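You operate a simulated robot arm through the tools that you are given. There is no shell and no other tool.

You are at the controls of a simulated robot arm. One attempt, no reset.

## Task
Wire-brush the rust patch off the rusty plate in the clamp jig.
Fine: clamp the plate with the bench clamp for the brushing, fingers clear; put the wire brush back and release the clamp; the plate stays in the jig. Set down upright: wire brush. Where these are worked on the way, their far stop is far enough and under half their travel is too little: bench clamp. What is to be rubbed or washed off counts as gone when no trace of it is left.

Only the result counts: the job must be done as asked and must still hold three seconds after the hand-in. Knocking over, shifting, dropping, spilling or breaking anything else fails it.

## Robot
A 6-joint arm with a two-finger gripper, fixed in place. Base frame: the origin is at the foot of the arm, x ahead of it, y to its left, z up; the work surface is at about z = 0. Lengths are in m, angles in rad, forces in N, time in s.
With the tool pointing down near the work surface it reaches from about 0.24 to 0.62 m from the base axis. Its first joint turns from -1.152 to 1.152 rad. Payload 1.37 kg.
Tool frame: the origin (TCP) lies between the finger pads and is the grasp point; the fingertips stand 0.022 m ahead of it; z points along the fingers, y is the line along which they close. The gripper opens to 0.092 m; its body begins 0.065 m behind the TCP.
Orientation is that of the tool frame in the base frame, as a unit quaternion [x, y, z, w]. With the fingers straight down and closing along the base's y, the tool's x points along the base's -x, its y along +y and its z along -z.

## Interface
- The arm moves only by the tool play_rows. Its argument "rows" is a list of rows, each an object (a shift or turn left out is 0, a gripper value left out holds the last) with "translation": the shift along the tool's x, y, z in m, a list of three; "delta_rot": the turn, a rotation vector about the tool's x, y, z in rad, a list of three; "claw": the opening, from 0 (shut) to 1 (fully open). In form: [{"translation": [tx, ty, tz], "delta_rot": [wx, wy, wz], "claw": claw}, ...]. A call has 1 to 20 rows; each row shifts and turns the commanded pose from where the row before left it, along the tool's axes as they then stand. A row lasts 0.2 s, in which the tool goes at most 0.05 m and 0.15 rad; a call with a longer step from one row to the next is refused whole, and so is a gripper value outside its range. Where a pose cannot be reached the arm comes as near as it can. A force on the tool above 90 N (or 10 N above the force at the start of the call, whichever is more), or a blocked arm, ends the call early, and 0.2 s more pass. The fingers move at their own pace (about 0.0599 m/s each) and stop on an object; they squeeze with about 26 N. The grip force told is the motor's: it shows also when the fingers shut on nothing. Time passes only in rows, and 0.2 s behind the last, so rows that do not move let the fingers close. It gives the time, the measured TCP pose, the force on the tool (base axes), the opening and the grip force at its end, in the units of the frame above (readings bear some noise), with the torque about the TCP (base axes, N m) and any sound that the robot's microphone picked up.
- Cameras (640 x 400 px; columns grow to the right, rows downward): "scene" is fixed at [0.0372, -0.4299, 0.5876]; the picture's right is [0.78, -0.63, 0.00], its down [-0.34, -0.42, -0.84] and it looks along [0.53, 0.65, -0.54] (base axes); focal length 356 px, centre (320, 200). "wrist" rides on the gripper at [0.071, 0.019, -0.102] in the tool frame; the picture's right is [-0.26, 0.96, 0.00], its down [-0.75, -0.21, -0.63] and it looks along [-0.60, -0.16, 0.78] (tool axes); focal length 280 px, centre (320, 200). There is no depth. A picture from a camera that has moved, and an enlarged one, comes with that camera's place and axes in the base frame and with its lens.
- get_image(camera): a new picture of that camera. It takes no simulated time.
- enlarge(camera, box): a new picture of the part [left, top, right, bottom] of that camera's present view, enlarged. It takes no simulated time.
- finish_job(): hands the job in; it is judged then, once.

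Nothing tells you positions but the pictures and the camera data. Unless the task says otherwise, let go and move clear before handing in.

The tools are called after ">>>" by a JSON object that holds its "method" and its "body". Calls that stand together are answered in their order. play_rows: Moves the arm, as the interface text tells. Its arguments: {"type":"object","properties":{"rows":{"type":"array","items":{"type":"object","properties":{"translation":{"type":"array","items":{"type":"number"}},"delta_rot":{"type":"array","items":{"type":"number"}},"claw":{"type":"number"}}}}},"required":["rows"]} The other tools are called the same way: get_image (camera) takes a picture; enlarge (camera, box) takes an enlarged picture of a part of a camera's view; finish_job () hands the job in.

At the start:

```text
time: 0.0
ee_pos: [0.422, 0.1882, 0.3447]
tool_rot: [0.0, 1.0, 0.0, 0.0]
wrist_force: [-0.2, -0.3, -0.5]
torque: [-0.01, 0.0, 0.01]
gripper_width: 0.092
grip_force: 0.0
```

scene: 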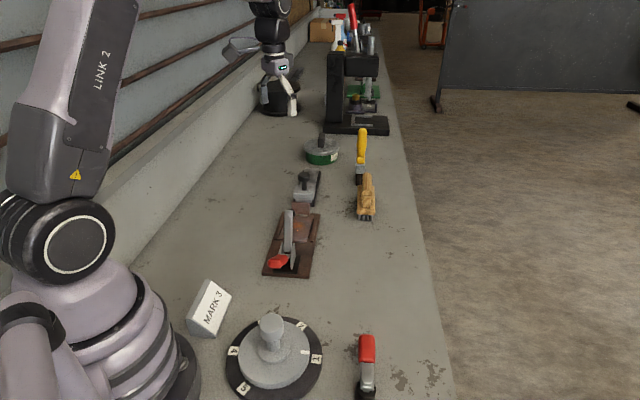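
wrist: 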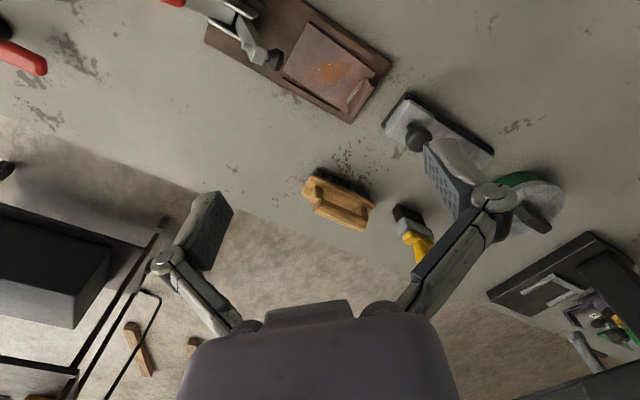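

I see a clamp jig with a rusty plate, a wooden-handled block that may be the wire brush, and other items along the bench. I'll take a closer look before moving.

>>> {"method": "enlarge", "body": {"camera": "scene", "box": [240, 120, 400, 290]}}

>>> {"method": "enlarge", "body": {"camera": "wrist", "box": [160, 0, 400, 150]}}

>>> {"method": "enlarge", "body": {"camera": "wrist", "box": [280, 80, 580, 270]}}

```text
2.35 times, centred on (320, 205) of scene
camera zoom: at [0.0372, -0.4299, 0.5876], right [0.78, -0.63, 0.0], down [-0.34, -0.42, -0.84], along [0.53, 0.65, -0.54], focal length 839 px, centre (320, 188)
```

zoom: 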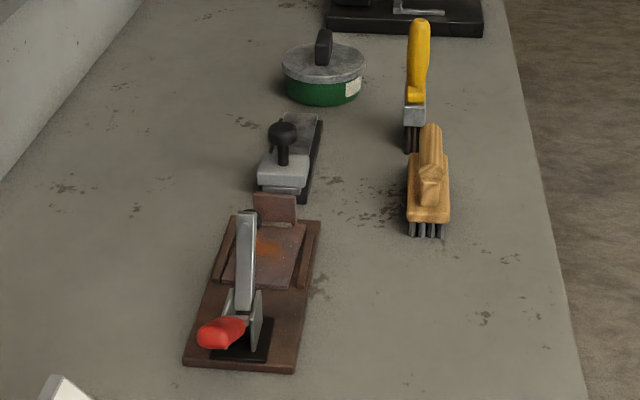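

```text
2.67 times, centred on (280, 75) of wrist
camera zoom: at [0.3514, 0.2066, 0.4473], right [0.26, 0.97, 0.0], down [0.75, -0.2, 0.63], along [0.6, -0.16, -0.78], focal length 748 px, centre (427, 533)
```

zoom: 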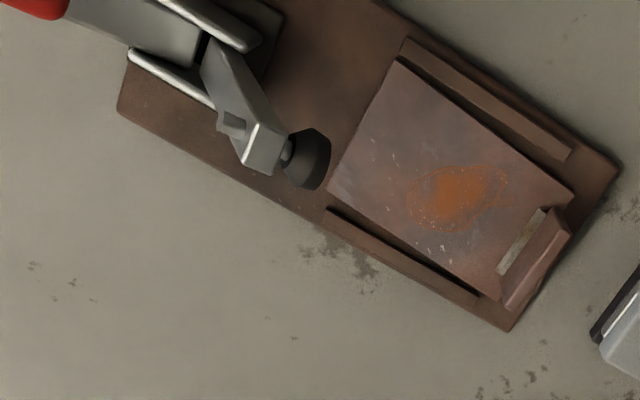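

```text
2.11 times, centred on (430, 175) of wrist
camera zoom: at [0.3514, 0.2066, 0.4473], right [0.26, 0.97, 0.0], down [0.75, -0.2, 0.63], along [0.6, -0.16, -0.78], focal length 590 px, centre (88, 253)
```

zoom: 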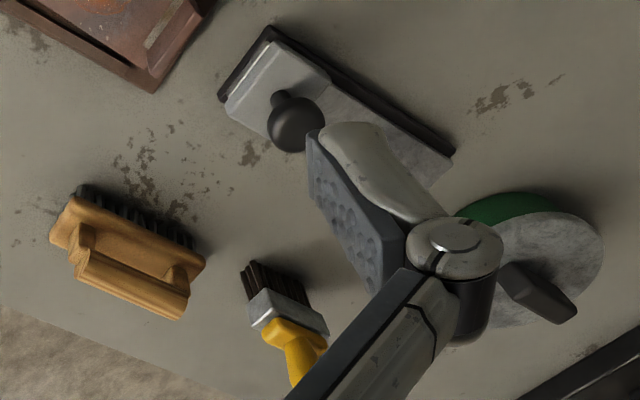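

I need closer views of the clamp, the two brush-like tools and the other items to tell which one is the wire brush.

>>> {"method": "enlarge", "body": {"camera": "scene", "box": [340, 120, 390, 230]}}

>>> {"method": "enlarge", "body": {"camera": "scene", "box": [255, 195, 335, 285]}}

>>> {"method": "enlarge", "body": {"camera": "scene", "box": [180, 270, 400, 400]}}

>>> {"method": "enlarge", "body": {"camera": "wrist", "box": [150, 0, 300, 100]}}

>>> {"method": "enlarge", "body": {"camera": "scene", "box": [220, 0, 460, 140]}}

```text
3.64 times, centred on (365, 175) of scene
camera zoom: at [0.0372, -0.4299, 0.5876], right [0.78, -0.63, 0.0], down [-0.34, -0.42, -0.84], along [0.53, 0.65, -0.54], focal length 1296 px, centre (156, 291)
```

zoom: 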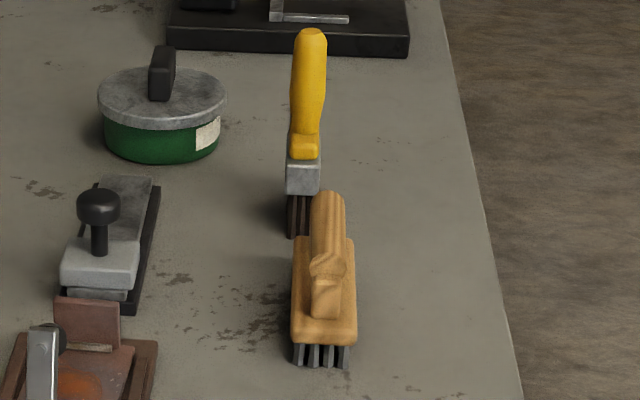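

```text
4.44 times, centred on (295, 240) of scene
camera zoom: at [0.0372, -0.4299, 0.5876], right [0.78, -0.63, 0.0], down [-0.34, -0.42, -0.84], along [0.53, 0.65, -0.54], focal length 1584 px, centre (431, 22)
```

zoom: 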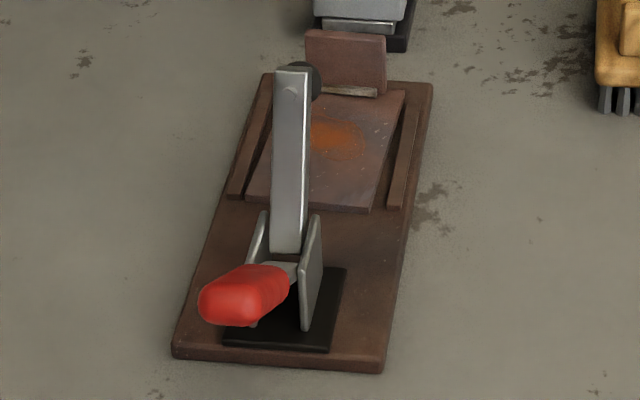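

```text
2.91 times, centred on (290, 335) of scene
camera zoom: at [0.0372, -0.4299, 0.5876], right [0.78, -0.63, 0.0], down [-0.34, -0.42, -0.84], along [0.53, 0.65, -0.54], focal length 1037 px, centre (407, -193)
```

zoom: 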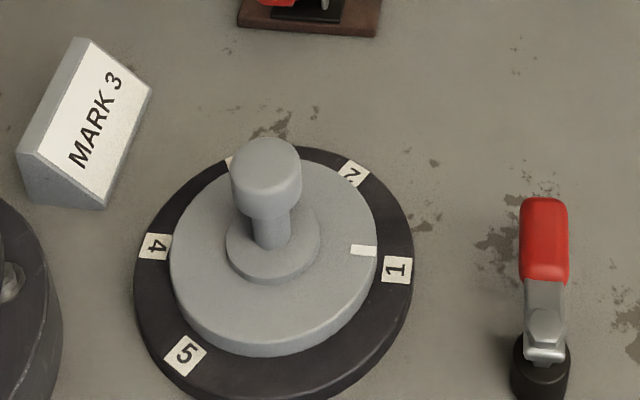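

```text
4.00 times, centred on (225, 50) of wrist
camera zoom: at [0.3514, 0.2066, 0.4473], right [0.26, 0.97, 0.0], down [0.75, -0.2, 0.63], along [0.6, -0.16, -0.78], focal length 1122 px, centre (700, 800)
```

zoom: 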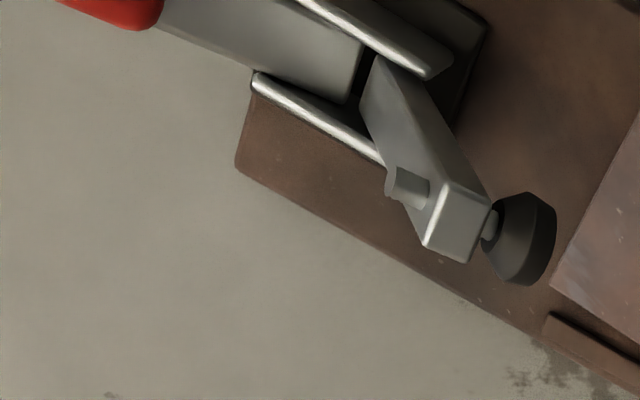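

```text
2.67 times, centred on (340, 70) of scene
camera zoom: at [0.0372, -0.4299, 0.5876], right [0.78, -0.63, 0.0], down [-0.34, -0.42, -0.84], along [0.53, 0.65, -0.54], focal length 950 px, centre (267, 547)
```

zoom: 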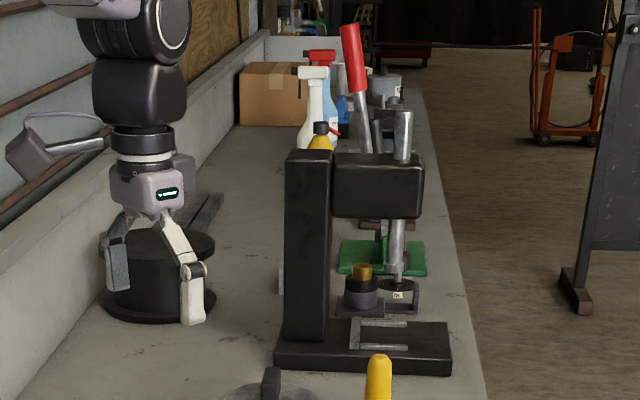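

The wooden block with stiff dark bristles looks like the wire brush, at about (0.68, 0.16). The jig is at about (0.425, 0.158), turned 45°, with its clamp open and the arm upright. I'll zoom in further to confirm the details.

>>> {"method": "enlarge", "body": {"camera": "wrist", "box": [290, 150, 390, 240]}}

>>> {"method": "enlarge", "body": {"camera": "wrist", "box": [260, 10, 400, 130]}}

>>> {"method": "enlarge", "body": {"camera": "scene", "box": [350, 165, 385, 225]}}

>>> {"method": "enlarge", "body": {"camera": "wrist", "box": [380, 190, 460, 280]}}

```text
4.44 times, centred on (340, 195) of wrist
camera zoom: at [0.3514, 0.2066, 0.4473], right [0.26, 0.97, 0.0], down [0.75, -0.2, 0.63], along [0.6, -0.16, -0.78], focal length 1246 px, centre (231, 222)
```

zoom: 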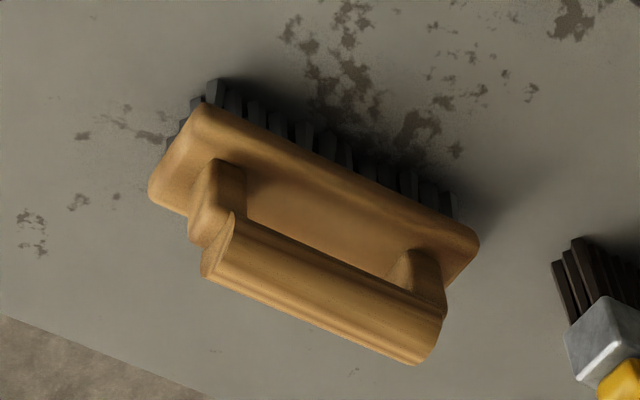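

```text
3.33 times, centred on (330, 70) of wrist
camera zoom: at [0.3514, 0.2066, 0.4473], right [0.26, 0.97, 0.0], down [0.75, -0.2, 0.63], along [0.6, -0.16, -0.78], focal length 935 px, centre (287, 633)
```

zoom: 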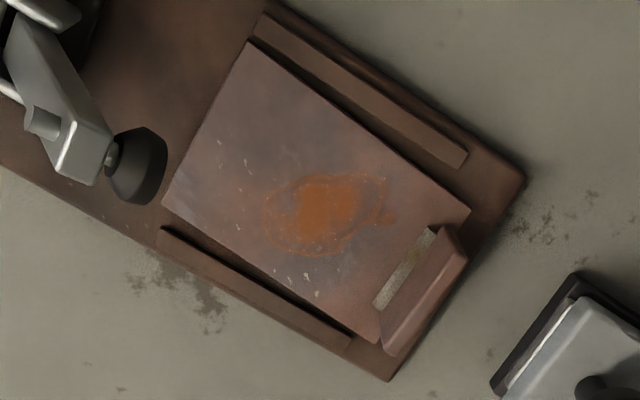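

```text
6.67 times, centred on (368, 195) of scene
camera zoom: at [0.0372, -0.4299, 0.5876], right [0.78, -0.63, 0.0], down [-0.34, -0.42, -0.84], along [0.53, 0.65, -0.54], focal length 2376 px, centre (3, 233)
```

zoom: 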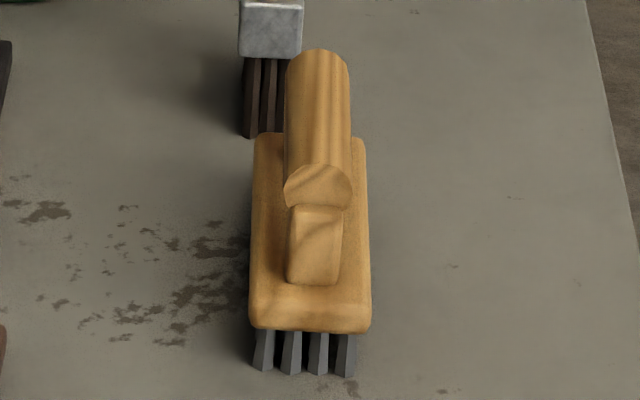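

```text
4.44 times, centred on (420, 235) of wrist
camera zoom: at [0.3514, 0.2066, 0.4473], right [0.26, 0.97, 0.0], down [0.75, -0.2, 0.63], along [0.6, -0.16, -0.78], focal length 1246 px, centre (-124, 44)
```

zoom: 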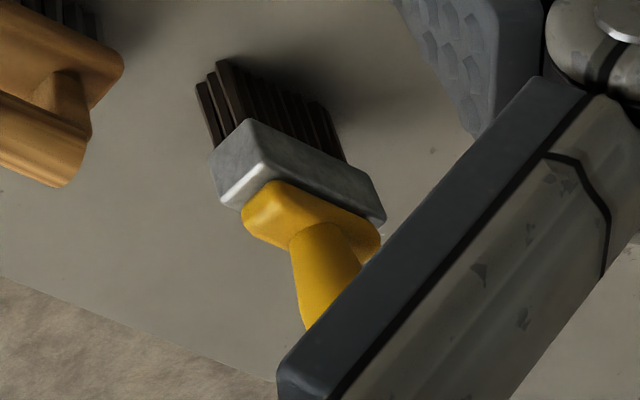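

The wooden block with grey steel bristles is the wire brush; its handle bar is centred near (0.68, 0.158, 0.082) and runs at about 45°. The clamp is open, so I'll move the wrist camera back to see the red clamp handle properly.

>>> {"method": "play_rows", "body": {"rows": [{"translation": [0.03, -0.025, 0]}, {"translation": [0.03, -0.025, 0]}, {"translation": [0.03, -0.025, 0]}, {"translation": [0.03, -0.025, 0]}]}}

>>> {"method": "get_image", "body": {"camera": "wrist"}}

```text
time: 1.0
ee_pos: [0.3052, 0.0878, 0.3454]
tool_rot: [-0.001, 1.0, -0.001, 0.0]
wrist_force: [-0.3, 0.5, 0.4]
torque: [0.01, -0.01, 0.0]
gripper_width: 0.0918
grip_force: 0.1
```

```text
taken
camera wrist: at [0.234, 0.1071, 0.4453], right [0.26, 0.97, 0.0], down [0.75, -0.2, 0.63], along [0.6, -0.16, -0.78], focal length 280 px, centre (320, 200)
```

wrist: 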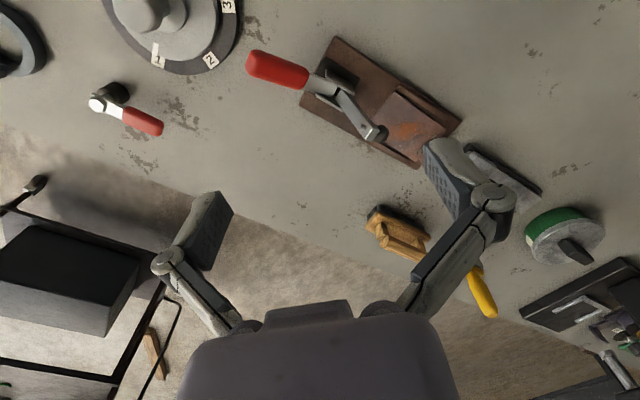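

The whole clamp is now in view. I'll zoom in to measure it.

>>> {"method": "enlarge", "body": {"camera": "wrist", "box": [230, 30, 470, 180]}}

>>> {"method": "get_image", "body": {"camera": "scene"}}

```text
2.67 times, centred on (350, 105) of wrist
camera zoom: at [0.234, 0.1071, 0.4453], right [0.26, 0.97, 0.0], down [0.75, -0.2, 0.63], along [0.6, -0.16, -0.78], focal length 748 px, centre (240, 453)
```

zoom: 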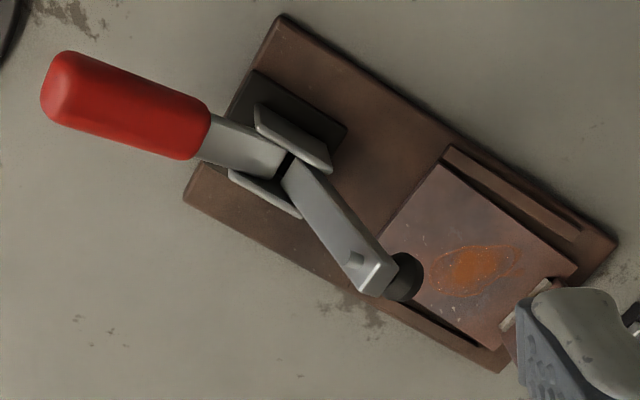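

```text
taken
```

scene: 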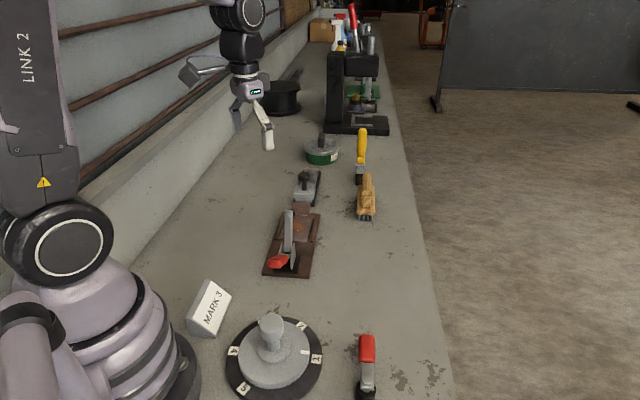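

The clamp handle rises backward at about 35° from a pivot near (0.37, 0.10, 0.04), and its tip is near (0.285, 0.019, 0.12). Before planning the strokes I want to check the rail and plate heights.

>>> {"method": "enlarge", "body": {"camera": "scene", "box": [270, 200, 326, 245]}}

>>> {"method": "enlarge", "body": {"camera": "scene", "box": [255, 235, 325, 285]}}

```text
8.89 times, centred on (298, 222) of scene
camera zoom: at [0.0372, -0.4298, 0.5876], right [0.78, -0.63, 0.0], down [-0.34, -0.42, -0.84], along [0.53, 0.65, -0.54], focal length 3168 px, centre (516, 0)
```

zoom: 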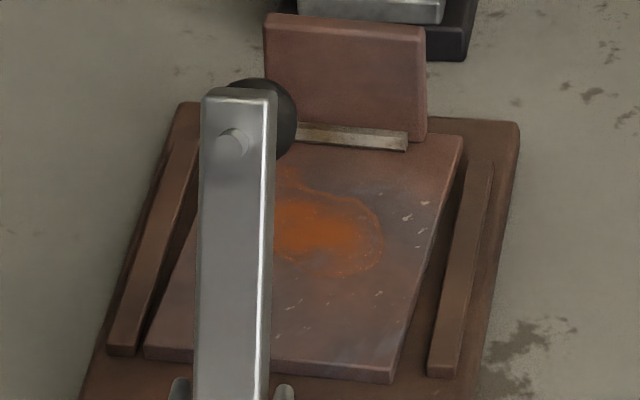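

```text
8.00 times, centred on (290, 260) of scene
camera zoom: at [0.0372, -0.4298, 0.5876], right [0.78, -0.63, 0.0], down [-0.34, -0.42, -0.84], along [0.53, 0.65, -0.54], focal length 2851 px, centre (560, -280)
```

zoom: 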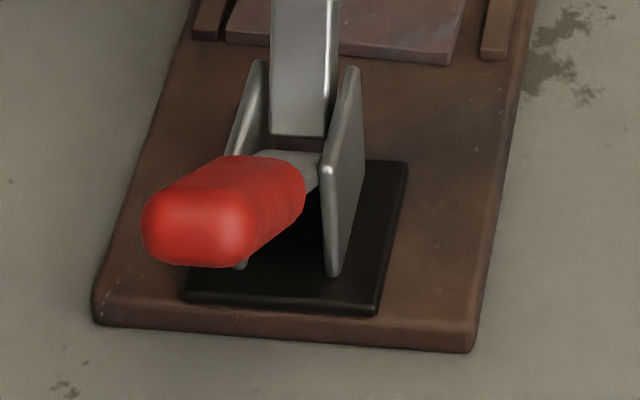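

The rails sit lower than the plate, so brushing across the plate is fine. Next I turn the tool 45° to line up with the jig, so the fingers can straddle the clamp handle.

>>> {"method": "play_rows", "body": {"rows": [{"delta_rot": [0, 0, -0.131]}, {"delta_rot": [0, 0, -0.131]}, {"delta_rot": [0, 0, -0.131]}, {"delta_rot": [0, 0, -0.131]}, {"delta_rot": [0, 0, -0.131]}, {"delta_rot": [0, 0, -0.1304]}]}}

>>> {"method": "get_image", "body": {"camera": "wrist"}}

```text
time: 2.4
ee_pos: [0.3023, 0.0874, 0.3464]
tool_rot: [-0.384, 0.923, 0.0, 0.0]
wrist_force: [0.2, 0.4, 0.0]
torque: [-0.01, -0.02, 0.01]
gripper_width: 0.0919
grip_force: 0.1
```

```text
taken
camera wrist: at [0.2387, 0.0505, 0.447], right [-0.5, 0.87, 0.0], down [0.68, 0.39, 0.63], along [0.54, 0.31, -0.78], focal length 280 px, centre (320, 200)
```

wrist: 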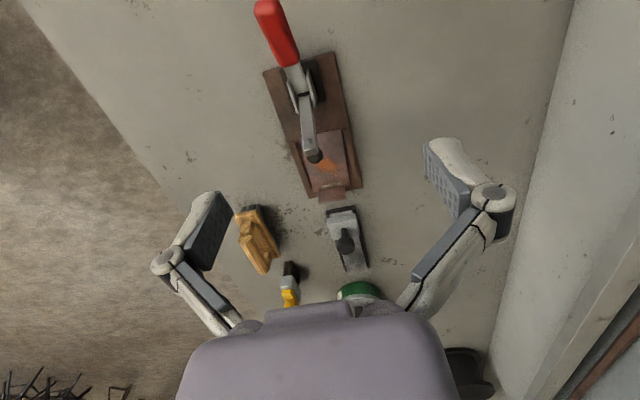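

The tool is aligned at 45°. I'll zoom in on the jig from this angle to refine its pose.

>>> {"method": "enlarge", "body": {"camera": "wrist", "box": [220, 0, 400, 120]}}

>>> {"method": "enlarge", "body": {"camera": "wrist", "box": [220, 100, 400, 300]}}

```text
3.33 times, centred on (310, 60) of wrist
camera zoom: at [0.2387, 0.0505, 0.447], right [-0.5, 0.87, 0.0], down [0.68, 0.39, 0.63], along [0.54, 0.31, -0.78], focal length 935 px, centre (353, 667)
```

zoom: 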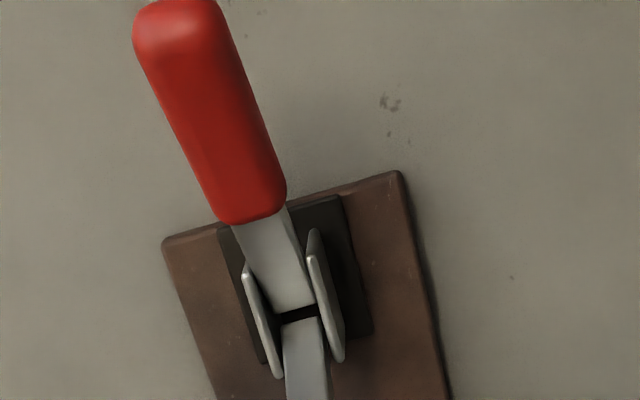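

```text
2.00 times, centred on (310, 200) of wrist
camera zoom: at [0.2387, 0.0505, 0.447], right [-0.5, 0.87, 0.0], down [0.68, 0.39, 0.63], along [0.54, 0.31, -0.78], focal length 561 px, centre (340, 200)
```

zoom: 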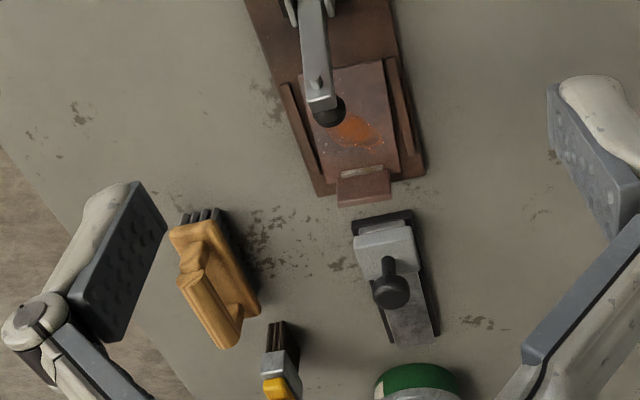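

The clamp handle's mid-grip is at about (0.303, 0.036, 0.103). I'll move above it, then go down most of the way and check.

>>> {"method": "play_rows", "body": {"rows": [{"translation": [0.018, -0.0185, 0.02]}, {"translation": [0.018, -0.019, 0.02]}, {"translation": [0, 0, 0.045]}, {"translation": [0, 0, 0.045]}, {"translation": [0, 0, 0.04]}]}}

>>> {"method": "get_image", "body": {"camera": "wrist"}}

>>> {"method": "get_image", "body": {"camera": "scene"}}

```text
time: 3.6
ee_pos: [0.3034, 0.0344, 0.1743]
tool_rot: [-0.383, 0.924, 0.0, 0.0]
wrist_force: [-0.3, -0.2, -0.2]
torque: [-0.02, 0.0, -0.04]
gripper_width: 0.092
grip_force: 0.0
```

```text
taken
camera wrist: at [0.2397, -0.0018, 0.2756], right [-0.5, 0.87, 0.0], down [0.68, 0.39, 0.63], along [0.54, 0.31, -0.78], focal length 280 px, centre (320, 200)
```

wrist: 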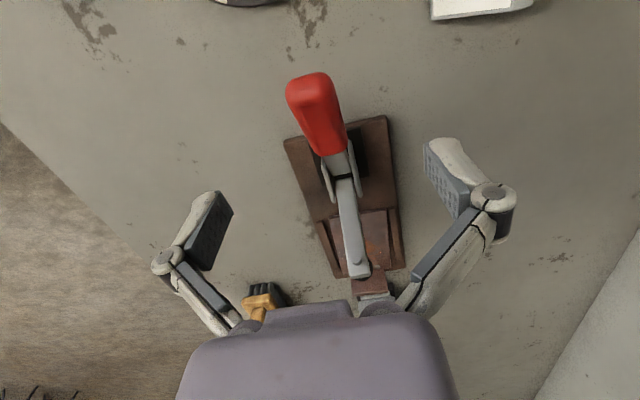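

```text
taken
```

scene: 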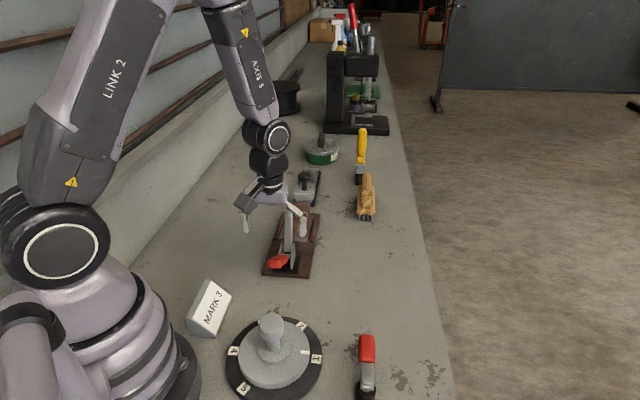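

The fingers are centred over the handle. I'll descend to about z = 0.098 and close on it.

>>> {"method": "play_rows", "body": {"rows": [{"translation": [0, 0, 0.026]}, {"translation": [0, 0, 0.025]}, {"translation": [0, 0, 0.025]}, {"claw": 0}, {"claw": 0}, {"claw": 0}, {"claw": 0}]}}

>>> {"method": "get_image", "body": {"camera": "wrist"}}

>>> {"method": "enlarge", "body": {"camera": "scene", "box": [230, 180, 350, 290]}}

```text
time: 5.2
ee_pos: [0.3029, 0.0339, 0.0988]
tool_rot: [-0.383, 0.924, 0.0, 0.001]
wrist_force: [2.5, -6.4, 1.9]
torque: [-0.05, 0.0, 0.01]
gripper_width: 0.0229
grip_force: 27.8
```

```text
taken
camera wrist: at [0.2399, -0.0017, 0.201], right [-0.5, 0.87, 0.0], down [0.68, 0.39, 0.63], along [0.54, 0.31, -0.78], focal length 280 px, centre (320, 200)
```

wrist: 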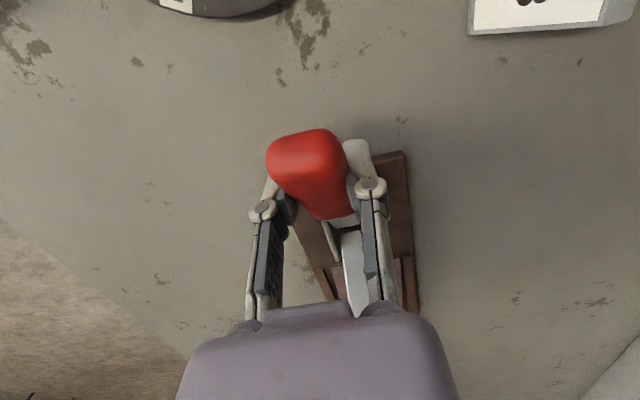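

```text
3.64 times, centred on (290, 235) of scene
camera zoom: at [0.0371, -0.4299, 0.5876], right [0.78, -0.63, 0.0], down [-0.34, -0.42, -0.84], along [0.53, 0.65, -0.54], focal length 1296 px, centre (429, 73)
```

zoom: 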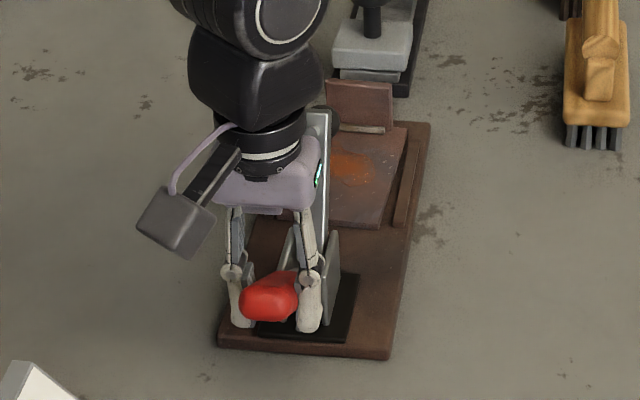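

The handle is gripped (opening 0.023 m). Now I'll start swinging it along its arc, up and forward, in small steps while watching the force.

>>> {"method": "play_rows", "body": {"rows": [{"translation": [-0.0092, 0, -0.0137], "claw": 0}, {"translation": [-0.011, 0, -0.0122]}, {"translation": [-0.0126, 0, -0.0106]}]}}

>>> {"method": "enlarge", "body": {"camera": "scene", "box": [230, 180, 350, 290]}}

>>> {"method": "get_image", "body": {"camera": "wrist"}}

```text
time: 6.0
ee_pos: [0.3264, 0.0582, 0.1371]
tool_rot: [-0.383, 0.924, 0.0, 0.0]
wrist_force: [3.8, -10.9, -11.5]
torque: [-0.67, 0.42, -0.03]
gripper_width: 0.0235
grip_force: 27.9
```

```text
3.64 times, centred on (290, 235) of scene
camera zoom: at [0.0372, -0.4298, 0.5876], right [0.78, -0.63, 0.0], down [-0.34, -0.42, -0.84], along [0.53, 0.65, -0.54], focal length 1296 px, centre (429, 73)
```

zoom: 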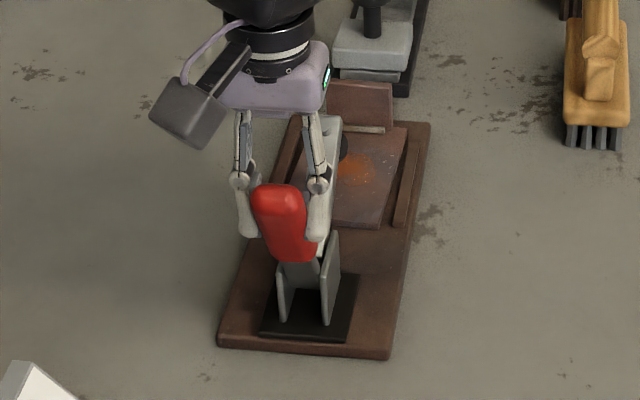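

```text
taken
camera wrist: at [0.2636, 0.0217, 0.238], right [-0.5, 0.87, 0.0], down [0.68, 0.39, 0.62], along [0.54, 0.31, -0.78], focal length 280 px, centre (320, 200)
```

wrist: 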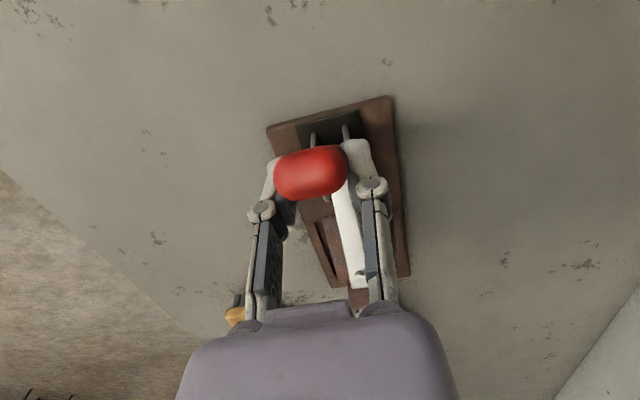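

The handle is turning and the clamp arm is coming down with it. I'll carry on along the arc.

>>> {"method": "play_rows", "body": {"rows": [{"translation": [-0.014, -0.001, -0.0087]}, {"translation": [-0.015, -0.001, -0.0067]}, {"translation": [-0.0158, 0, -0.0045]}]}}

>>> {"method": "enlarge", "body": {"camera": "scene", "box": [230, 180, 350, 290]}}

>>> {"method": "get_image", "body": {"camera": "wrist"}}

```text
time: 6.8
ee_pos: [0.3594, 0.0906, 0.1576]
tool_rot: [-0.384, 0.923, 0.0, 0.0]
wrist_force: [-9.3, 6.7, -1.8]
torque: [-0.46, -0.54, -0.08]
gripper_width: 0.0198
grip_force: 28.1
```

```text
3.64 times, centred on (290, 235) of scene
camera zoom: at [0.0372, -0.4298, 0.5876], right [0.78, -0.63, 0.0], down [-0.34, -0.42, -0.84], along [0.53, 0.65, -0.54], focal length 1296 px, centre (429, 73)
```

zoom: 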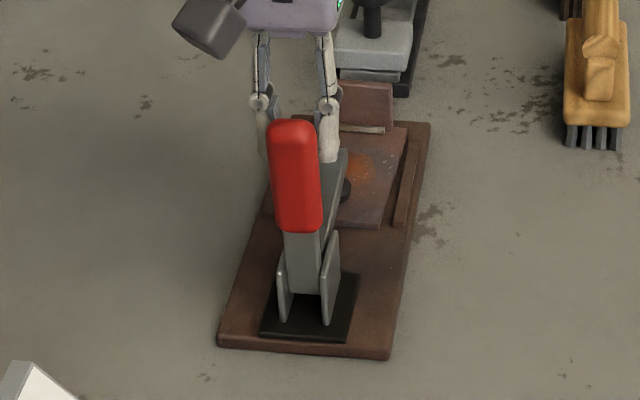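

```text
taken
camera wrist: at [0.2963, 0.0538, 0.2586], right [-0.5, 0.87, 0.0], down [0.68, 0.39, 0.63], along [0.54, 0.31, -0.78], focal length 280 px, centre (320, 200)
```

wrist: 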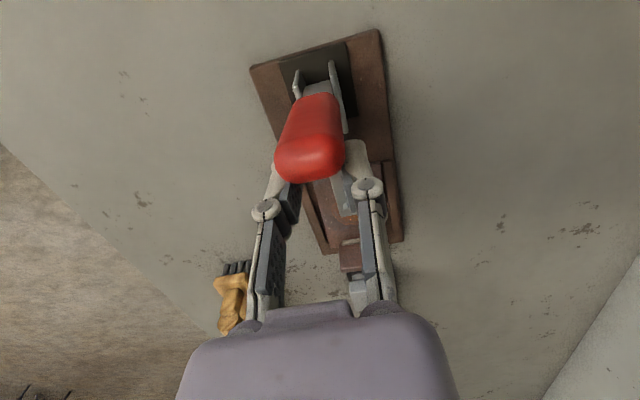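

The grip width fell to 0.020 m, so the handle may be slipping back between the pads. I'll look closer before continuing.

>>> {"method": "enlarge", "body": {"camera": "scene", "box": [270, 190, 330, 280]}}

>>> {"method": "enlarge", "body": {"camera": "wrist", "box": [230, 40, 410, 260]}}

```text
4.44 times, centred on (300, 235) of scene
camera zoom: at [0.0372, -0.4298, 0.5876], right [0.78, -0.63, 0.0], down [-0.34, -0.42, -0.84], along [0.53, 0.65, -0.54], focal length 1584 px, centre (409, 44)
```

zoom: 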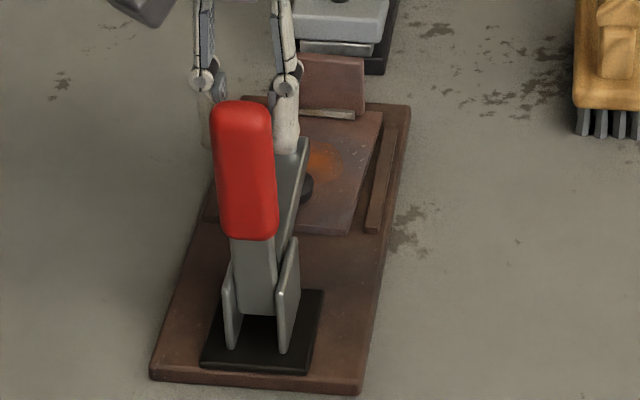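

```text
1.82 times, centred on (320, 150) of wrist
camera zoom: at [0.2963, 0.0538, 0.2586], right [-0.5, 0.87, 0.0], down [0.68, 0.39, 0.63], along [0.54, 0.31, -0.78], focal length 510 px, centre (320, 291)
```

zoom: 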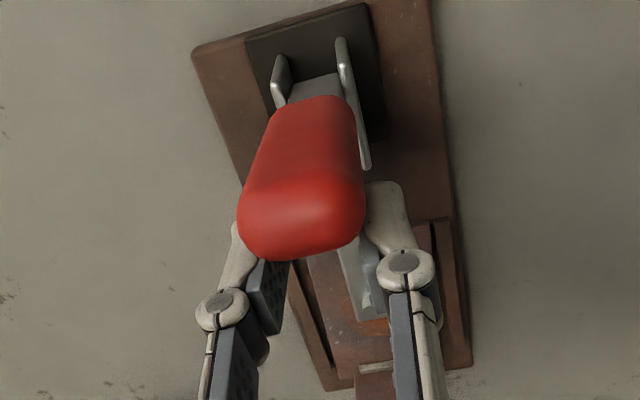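

The pads are sliding off the front of the handle. I'll let go, move behind it and push it the rest of the way with closed fingers.

>>> {"method": "play_rows", "body": {"rows": [{"claw": 0.6}, {"claw": 0.6}, {"claw": 0.6}, {"translation": [0, 0, -0.03]}, {"translation": [0, 0, -0.035]}]}}

>>> {"method": "enlarge", "body": {"camera": "scene", "box": [230, 150, 350, 290]}}

>>> {"method": "get_image", "body": {"camera": "wrist"}}

```text
time: 8.0
ee_pos: [0.3609, 0.0866, 0.2234]
tool_rot: [-0.384, 0.923, 0.001, 0.0]
wrist_force: [0.3, -0.1, -0.2]
torque: [-0.02, -0.01, 0.0]
gripper_width: 0.0552
grip_force: 0.1
```

```text
2.86 times, centred on (290, 220) of scene
camera zoom: at [0.0372, -0.4298, 0.5876], right [0.78, -0.63, 0.0], down [-0.34, -0.42, -0.84], along [0.53, 0.65, -0.54], focal length 1018 px, centre (406, 143)
```

zoom: 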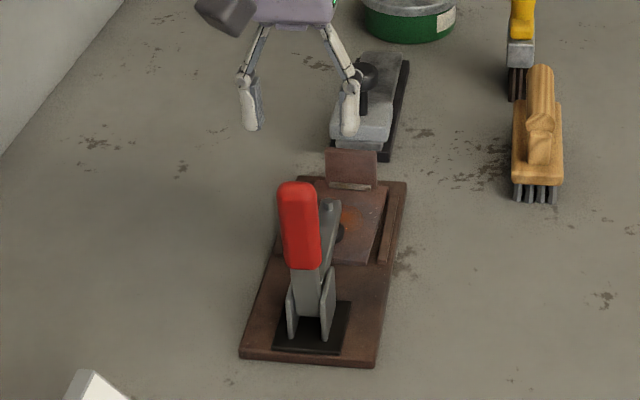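

```text
taken
camera wrist: at [0.2971, 0.0512, 0.3243], right [-0.5, 0.87, 0.0], down [0.68, 0.39, 0.62], along [0.54, 0.31, -0.78], focal length 280 px, centre (320, 200)
```

wrist: 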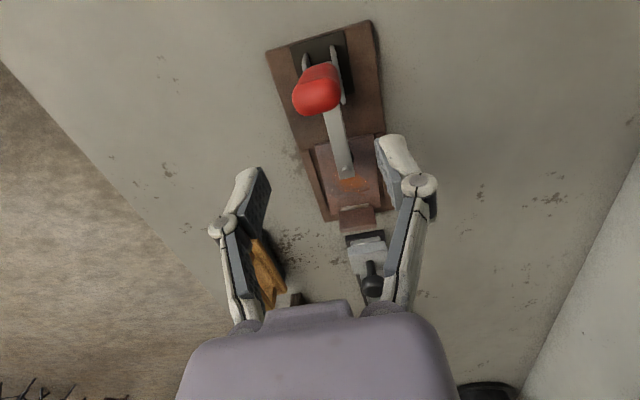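

The handle stays put and leans slightly back. I'll move behind it, close the fingers and lower them.

>>> {"method": "play_rows", "body": {"rows": [{"translation": [0.036, 0.0015, 0], "claw": 0}, {"translation": [0.036, 0.0015, 0]}, {"translation": [0, 0, 0.036]}, {"translation": [0, 0, 0.037]}]}}

>>> {"method": "enlarge", "body": {"camera": "scene", "box": [230, 150, 350, 290]}}

>>> {"method": "get_image", "body": {"camera": "wrist"}}

```text
time: 9.0
ee_pos: [0.3057, 0.0379, 0.149]
tool_rot: [-0.383, 0.924, 0.001, 0.0]
wrist_force: [-0.7, -1.1, 0.0]
torque: [0.0, -0.03, -0.01]
gripper_width: 0.0001
grip_force: 26.3
```

```text
2.86 times, centred on (290, 220) of scene
camera zoom: at [0.0371, -0.4299, 0.5876], right [0.78, -0.63, 0.0], down [-0.34, -0.42, -0.84], along [0.53, 0.65, -0.54], focal length 1018 px, centre (406, 143)
```

zoom: 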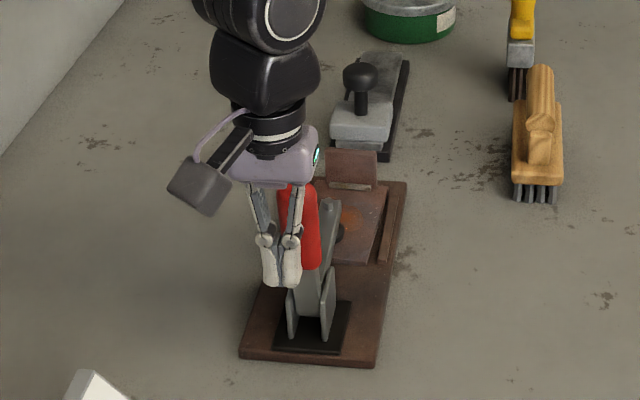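

```text
taken
camera wrist: at [0.2429, 0.0013, 0.2503], right [-0.5, 0.87, 0.0], down [0.68, 0.39, 0.63], along [0.54, 0.31, -0.78], focal length 280 px, centre (320, 200)
```

wrist: 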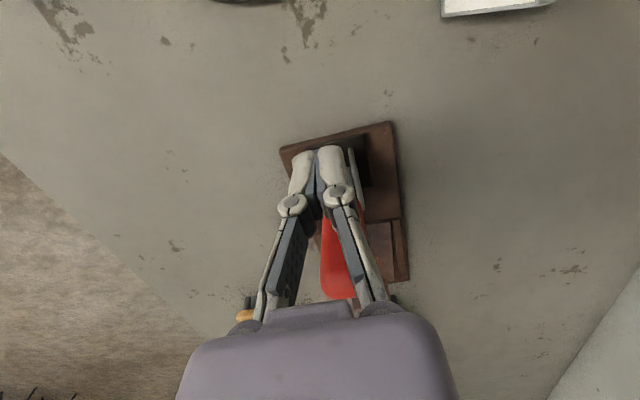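

The fingers are behind the handle and in line with it. I'll push forward along the jig axis.

>>> {"method": "play_rows", "body": {"rows": [{"translation": [-0.036, 0, 0]}, {"translation": [-0.008, 0, 0]}, {"translation": [-0.008, 0, 0]}, {"translation": [-0.008, 0, 0]}, {"translation": [-0.008, 0, 0]}, {"translation": [-0.006, 0, 0]}]}}

>>> {"method": "enlarge", "body": {"camera": "scene", "box": [230, 150, 350, 290]}}

>>> {"method": "get_image", "body": {"camera": "wrist"}}

```text
time: 10.1
ee_pos: [0.3374, 0.0756, 0.1454]
tool_rot: [-0.379, 0.925, 0.003, -0.02]
wrist_force: [-6.0, -10.9, 1.6]
torque: [0.17, -0.1, -0.09]
gripper_width: 0.0003
grip_force: 27.5
stopped in row 5: the force on the tool passed its limit at 100 N (the readings are from after the stop); the commanded pose is now the measured one
```

```text
2.86 times, centred on (290, 220) of scene
camera zoom: at [0.0372, -0.4298, 0.5876], right [0.78, -0.63, 0.0], down [-0.34, -0.42, -0.84], along [0.53, 0.65, -0.54], focal length 1018 px, centre (406, 143)
```

zoom: 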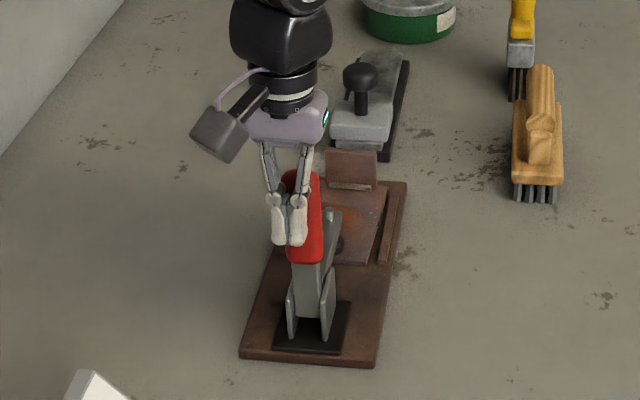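

```text
taken
camera wrist: at [0.2782, 0.0412, 0.2499], right [-0.49, 0.87, 0.01], down [0.7, 0.39, 0.59], along [0.51, 0.3, -0.81], focal length 280 px, centre (320, 200)
```

wrist: 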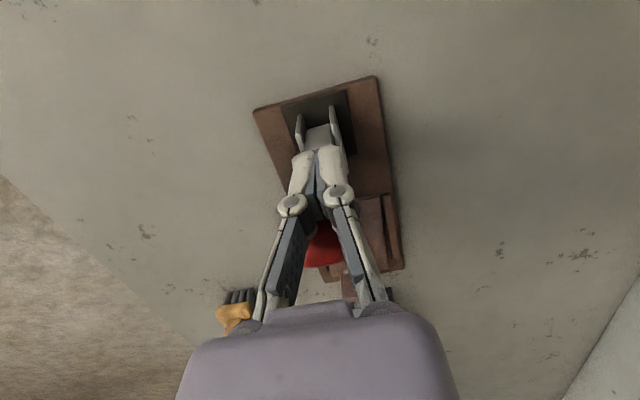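

The push stopped at the force limit, so the clamp may already be at its stop. I'll look closely at the foot and the plate.

>>> {"method": "enlarge", "body": {"camera": "scene", "box": [270, 195, 330, 255]}}

>>> {"method": "enlarge", "body": {"camera": "wrist", "box": [240, 70, 420, 300]}}

```text
6.67 times, centred on (300, 225) of scene
camera zoom: at [0.0372, -0.4298, 0.5876], right [0.78, -0.63, 0.0], down [-0.34, -0.42, -0.84], along [0.53, 0.65, -0.54], focal length 2376 px, centre (453, 33)
```

zoom: 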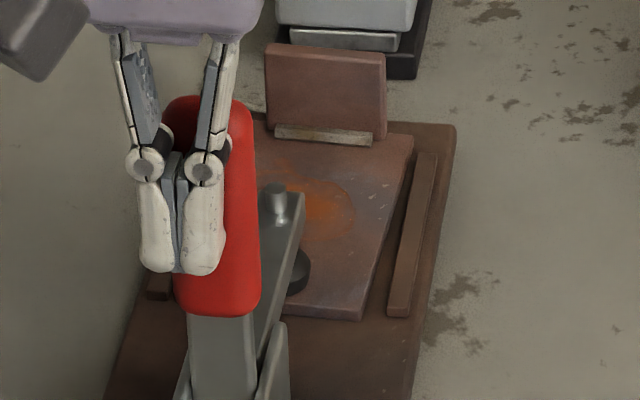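

```text
1.74 times, centred on (330, 185) of wrist
camera zoom: at [0.2782, 0.0412, 0.2499], right [-0.49, 0.87, 0.01], down [0.7, 0.39, 0.59], along [0.51, 0.3, -0.81], focal length 488 px, centre (303, 226)
```

zoom: 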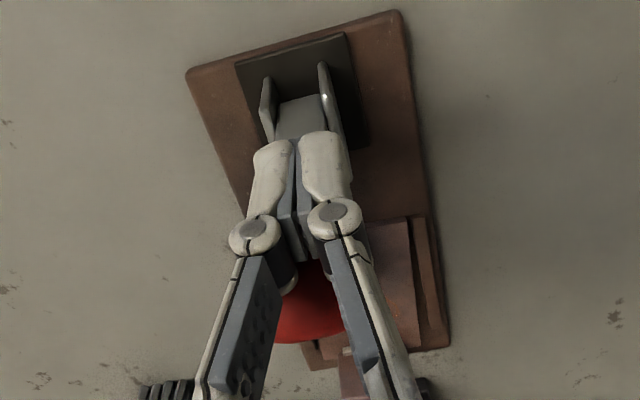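

I'll back off and rise to get a clear view of the clamp state.

>>> {"method": "play_rows", "body": {"rows": [{"translation": [0.03, 0, 0]}, {"translation": [0.02, 0, -0.03]}, {"translation": [0, 0, -0.05]}, {"translation": [0, 0, -0.05]}, {"translation": [0, 0, -0.04]}]}}

>>> {"method": "enlarge", "body": {"camera": "scene", "box": [260, 195, 330, 285]}}

>>> {"method": "enlarge", "body": {"camera": "wrist", "box": [220, 20, 420, 200]}}

```text
time: 11.3
ee_pos: [0.3104, 0.0435, 0.3173]
tool_rot: [-0.381, 0.924, 0.003, -0.019]
wrist_force: [0.1, 0.3, -0.2]
torque: [0.0, 0.01, 0.04]
gripper_width: 0.0
grip_force: 27.7
```

```text
4.44 times, centred on (295, 240) of scene
camera zoom: at [0.0372, -0.4299, 0.5876], right [0.78, -0.63, 0.0], down [-0.34, -0.42, -0.84], along [0.53, 0.65, -0.54], focal length 1584 px, centre (431, 22)
```

zoom: 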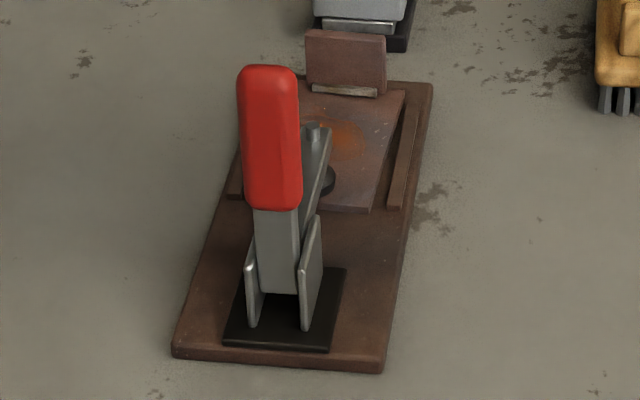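

```text
2.22 times, centred on (320, 110) of wrist
camera zoom: at [0.2506, 0.0078, 0.4213], right [-0.49, 0.87, 0.01], down [0.7, 0.39, 0.6], along [0.51, 0.3, -0.8], focal length 623 px, centre (320, 400)
```

zoom: 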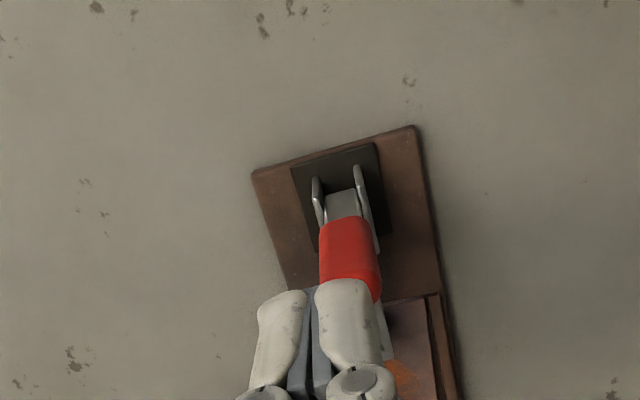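

From here I can't tell whether the foot is fully down. I'll straighten the tool and move to the side for a better view of the clamp.

>>> {"method": "play_rows", "body": {"rows": [{"delta_rot": [0.02, -0.033, -0.004]}, {"translation": [-0.042, 0.0165, 0]}, {"translation": [-0.042, 0.0165, 0]}, {"translation": [-0.042, 0.0165, 0]}, {"translation": [-0.042, 0.0165, 0]}, {"translation": [-0.042, 0.0165, 0]}, {"translation": [0, 0, 0.016], "delta_rot": [0, 0, 0.131]}, {"translation": [0, 0, 0.016], "delta_rot": [0, 0, 0.131]}, {"translation": [0, 0, 0.016], "delta_rot": [0, 0, 0.131]}, {"translation": [0, 0, 0.016], "delta_rot": [0, 0, 0.131]}, {"translation": [0, 0, 0.016], "delta_rot": [0, 0, 0.131]}, {"translation": [0, 0, 0.016], "delta_rot": [0, 0, 0.131]}]}}

>>> {"method": "get_image", "body": {"camera": "wrist"}}

>>> {"method": "get_image", "body": {"camera": "scene"}}

```text
time: 13.9
ee_pos: [0.3995, 0.2504, 0.2223]
tool_rot: [0.003, 1.0, 0.0, 0.001]
wrist_force: [0.2, 0.0, 0.1]
torque: [0.01, -0.03, -0.01]
gripper_width: 0.0
grip_force: 28.0
```

```text
taken
camera wrist: at [0.3296, 0.2694, 0.323], right [0.27, 0.96, 0.0], down [0.75, -0.21, 0.63], along [0.6, -0.17, -0.78], focal length 280 px, centre (320, 200)
```

wrist: 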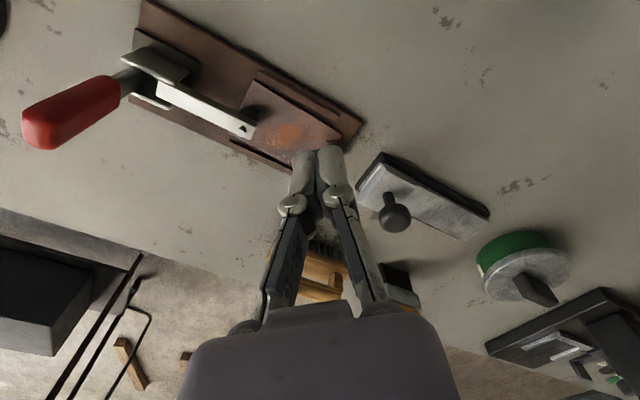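

```text
taken
```

scene: 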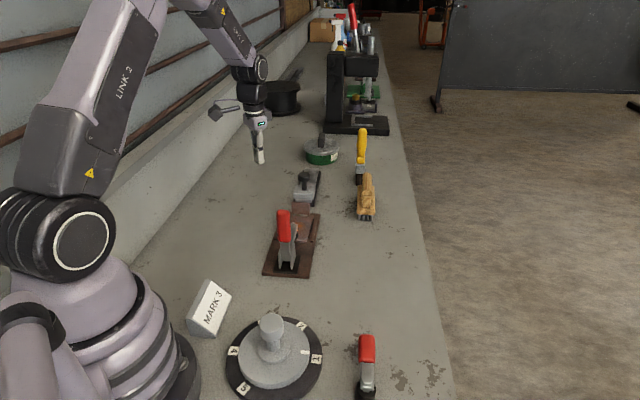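

>>> {"method": "enlarge", "body": {"camera": "wrist", "box": [120, 0, 370, 180]}}

>>> {"method": "enlarge", "body": {"camera": "wrist", "box": [200, 60, 360, 180]}}

```text
2.22 times, centred on (245, 90) of wrist
camera zoom: at [0.3296, 0.2694, 0.323], right [0.27, 0.96, 0.0], down [0.75, -0.21, 0.63], along [0.6, -0.17, -0.78], focal length 623 px, centre (487, 444)
```

zoom: 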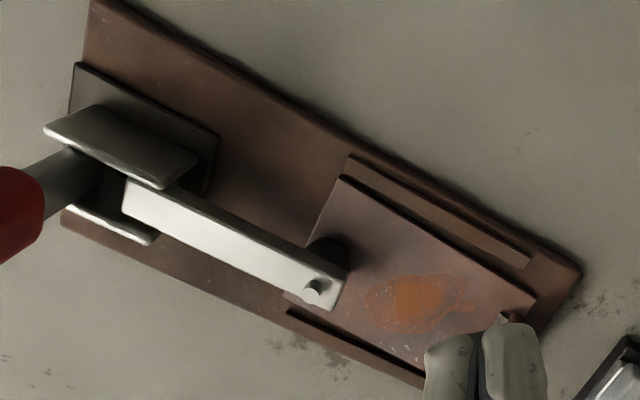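

```text
3.33 times, centred on (280, 120) of wrist
camera zoom: at [0.3296, 0.2694, 0.323], right [0.27, 0.96, 0.0], down [0.75, -0.21, 0.63], along [0.6, -0.17, -0.78], focal length 935 px, centre (453, 467)
```

zoom: 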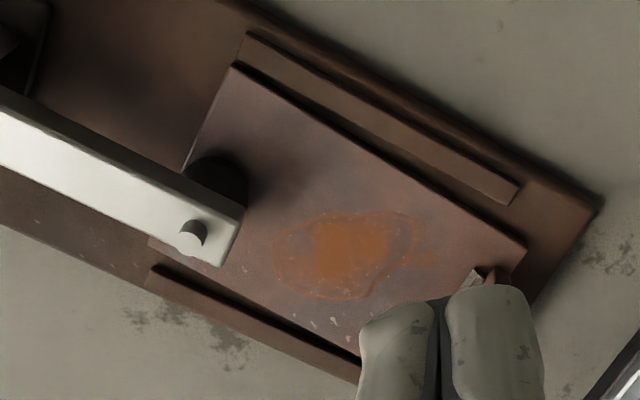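

The clamp arm lies flat with its foot down on the near edge of the plate, clear of the rust at about (0.4615, 0.197). Now I'll go and look at the wire brush up close.

>>> {"method": "play_rows", "body": {"rows": [{"translation": [0, 0, -0.03], "claw": 0.65}, {"translation": [-0.03, -0.034, 0]}, {"translation": [-0.03, -0.034, 0], "delta_rot": [0, 0, 0]}, {"translation": [-0.03, -0.034, 0]}, {"translation": [-0.03, -0.034, 0]}, {"translation": [-0.03, -0.034, 0]}, {"delta_rot": [0, 0, -0.131]}, {"delta_rot": [0, 0, -0.131]}, {"delta_rot": [0, 0, -0.131]}, {"delta_rot": [0, 0, -0.131]}, {"delta_rot": [0, 0, -0.131]}, {"delta_rot": [0, 0, -0.131]}]}}

>>> {"method": "get_image", "body": {"camera": "wrist"}}

>>> {"method": "get_image", "body": {"camera": "scene"}}

```text
time: 16.5
ee_pos: [0.5503, 0.0802, 0.2522]
tool_rot: [-0.384, 0.924, -0.002, 0.001]
wrist_force: [-1.0, 0.0, -0.1]
torque: [0.02, 0.05, -0.01]
gripper_width: 0.0596
grip_force: 0.0
```

```text
taken
camera wrist: at [0.4863, 0.0424, 0.3527], right [-0.5, 0.87, 0.0], down [0.68, 0.39, 0.63], along [0.54, 0.31, -0.78], focal length 280 px, centre (320, 200)
```

wrist: 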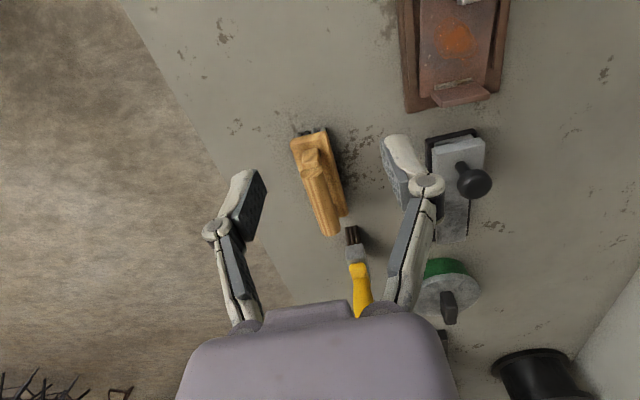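

```text
taken
```

scene: 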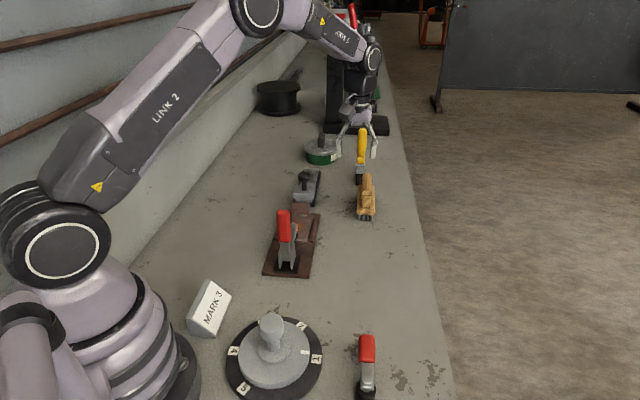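

The clamp is still closed and I have the brush in view. I'll zoom in to fix its pose.

>>> {"method": "enlarge", "body": {"camera": "wrist", "box": [260, 110, 400, 250]}}

>>> {"method": "enlarge", "body": {"camera": "wrist", "box": [380, 0, 540, 120]}}

```text
2.86 times, centred on (330, 180) of wrist
camera zoom: at [0.4863, 0.0424, 0.3527], right [-0.5, 0.87, 0.0], down [0.68, 0.39, 0.63], along [0.54, 0.31, -0.78], focal length 801 px, centre (291, 257)
```

zoom: 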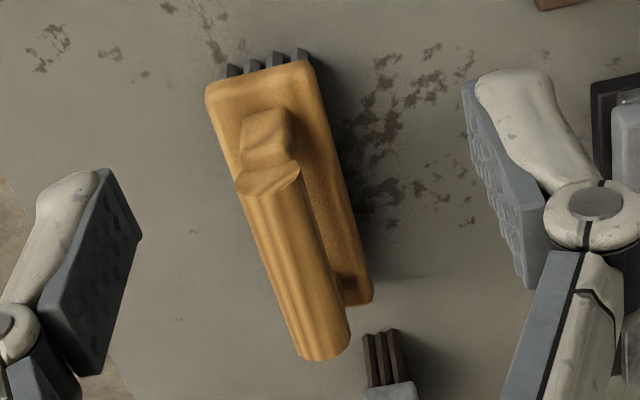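

```text
3.33 times, centred on (460, 60) of wrist
camera zoom: at [0.4863, 0.0424, 0.3527], right [-0.5, 0.87, 0.0], down [0.68, 0.39, 0.63], along [0.54, 0.31, -0.78], focal length 935 px, centre (-147, 667)
```

zoom: 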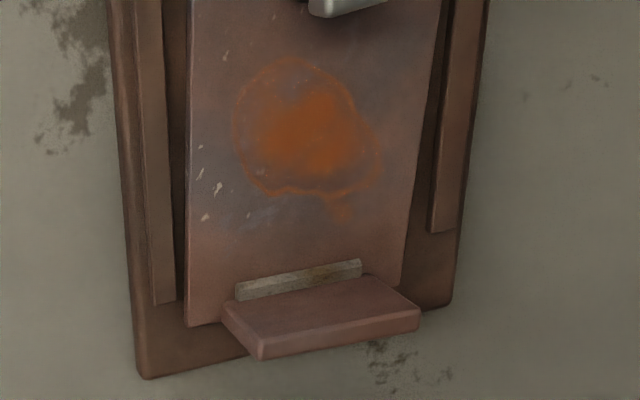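

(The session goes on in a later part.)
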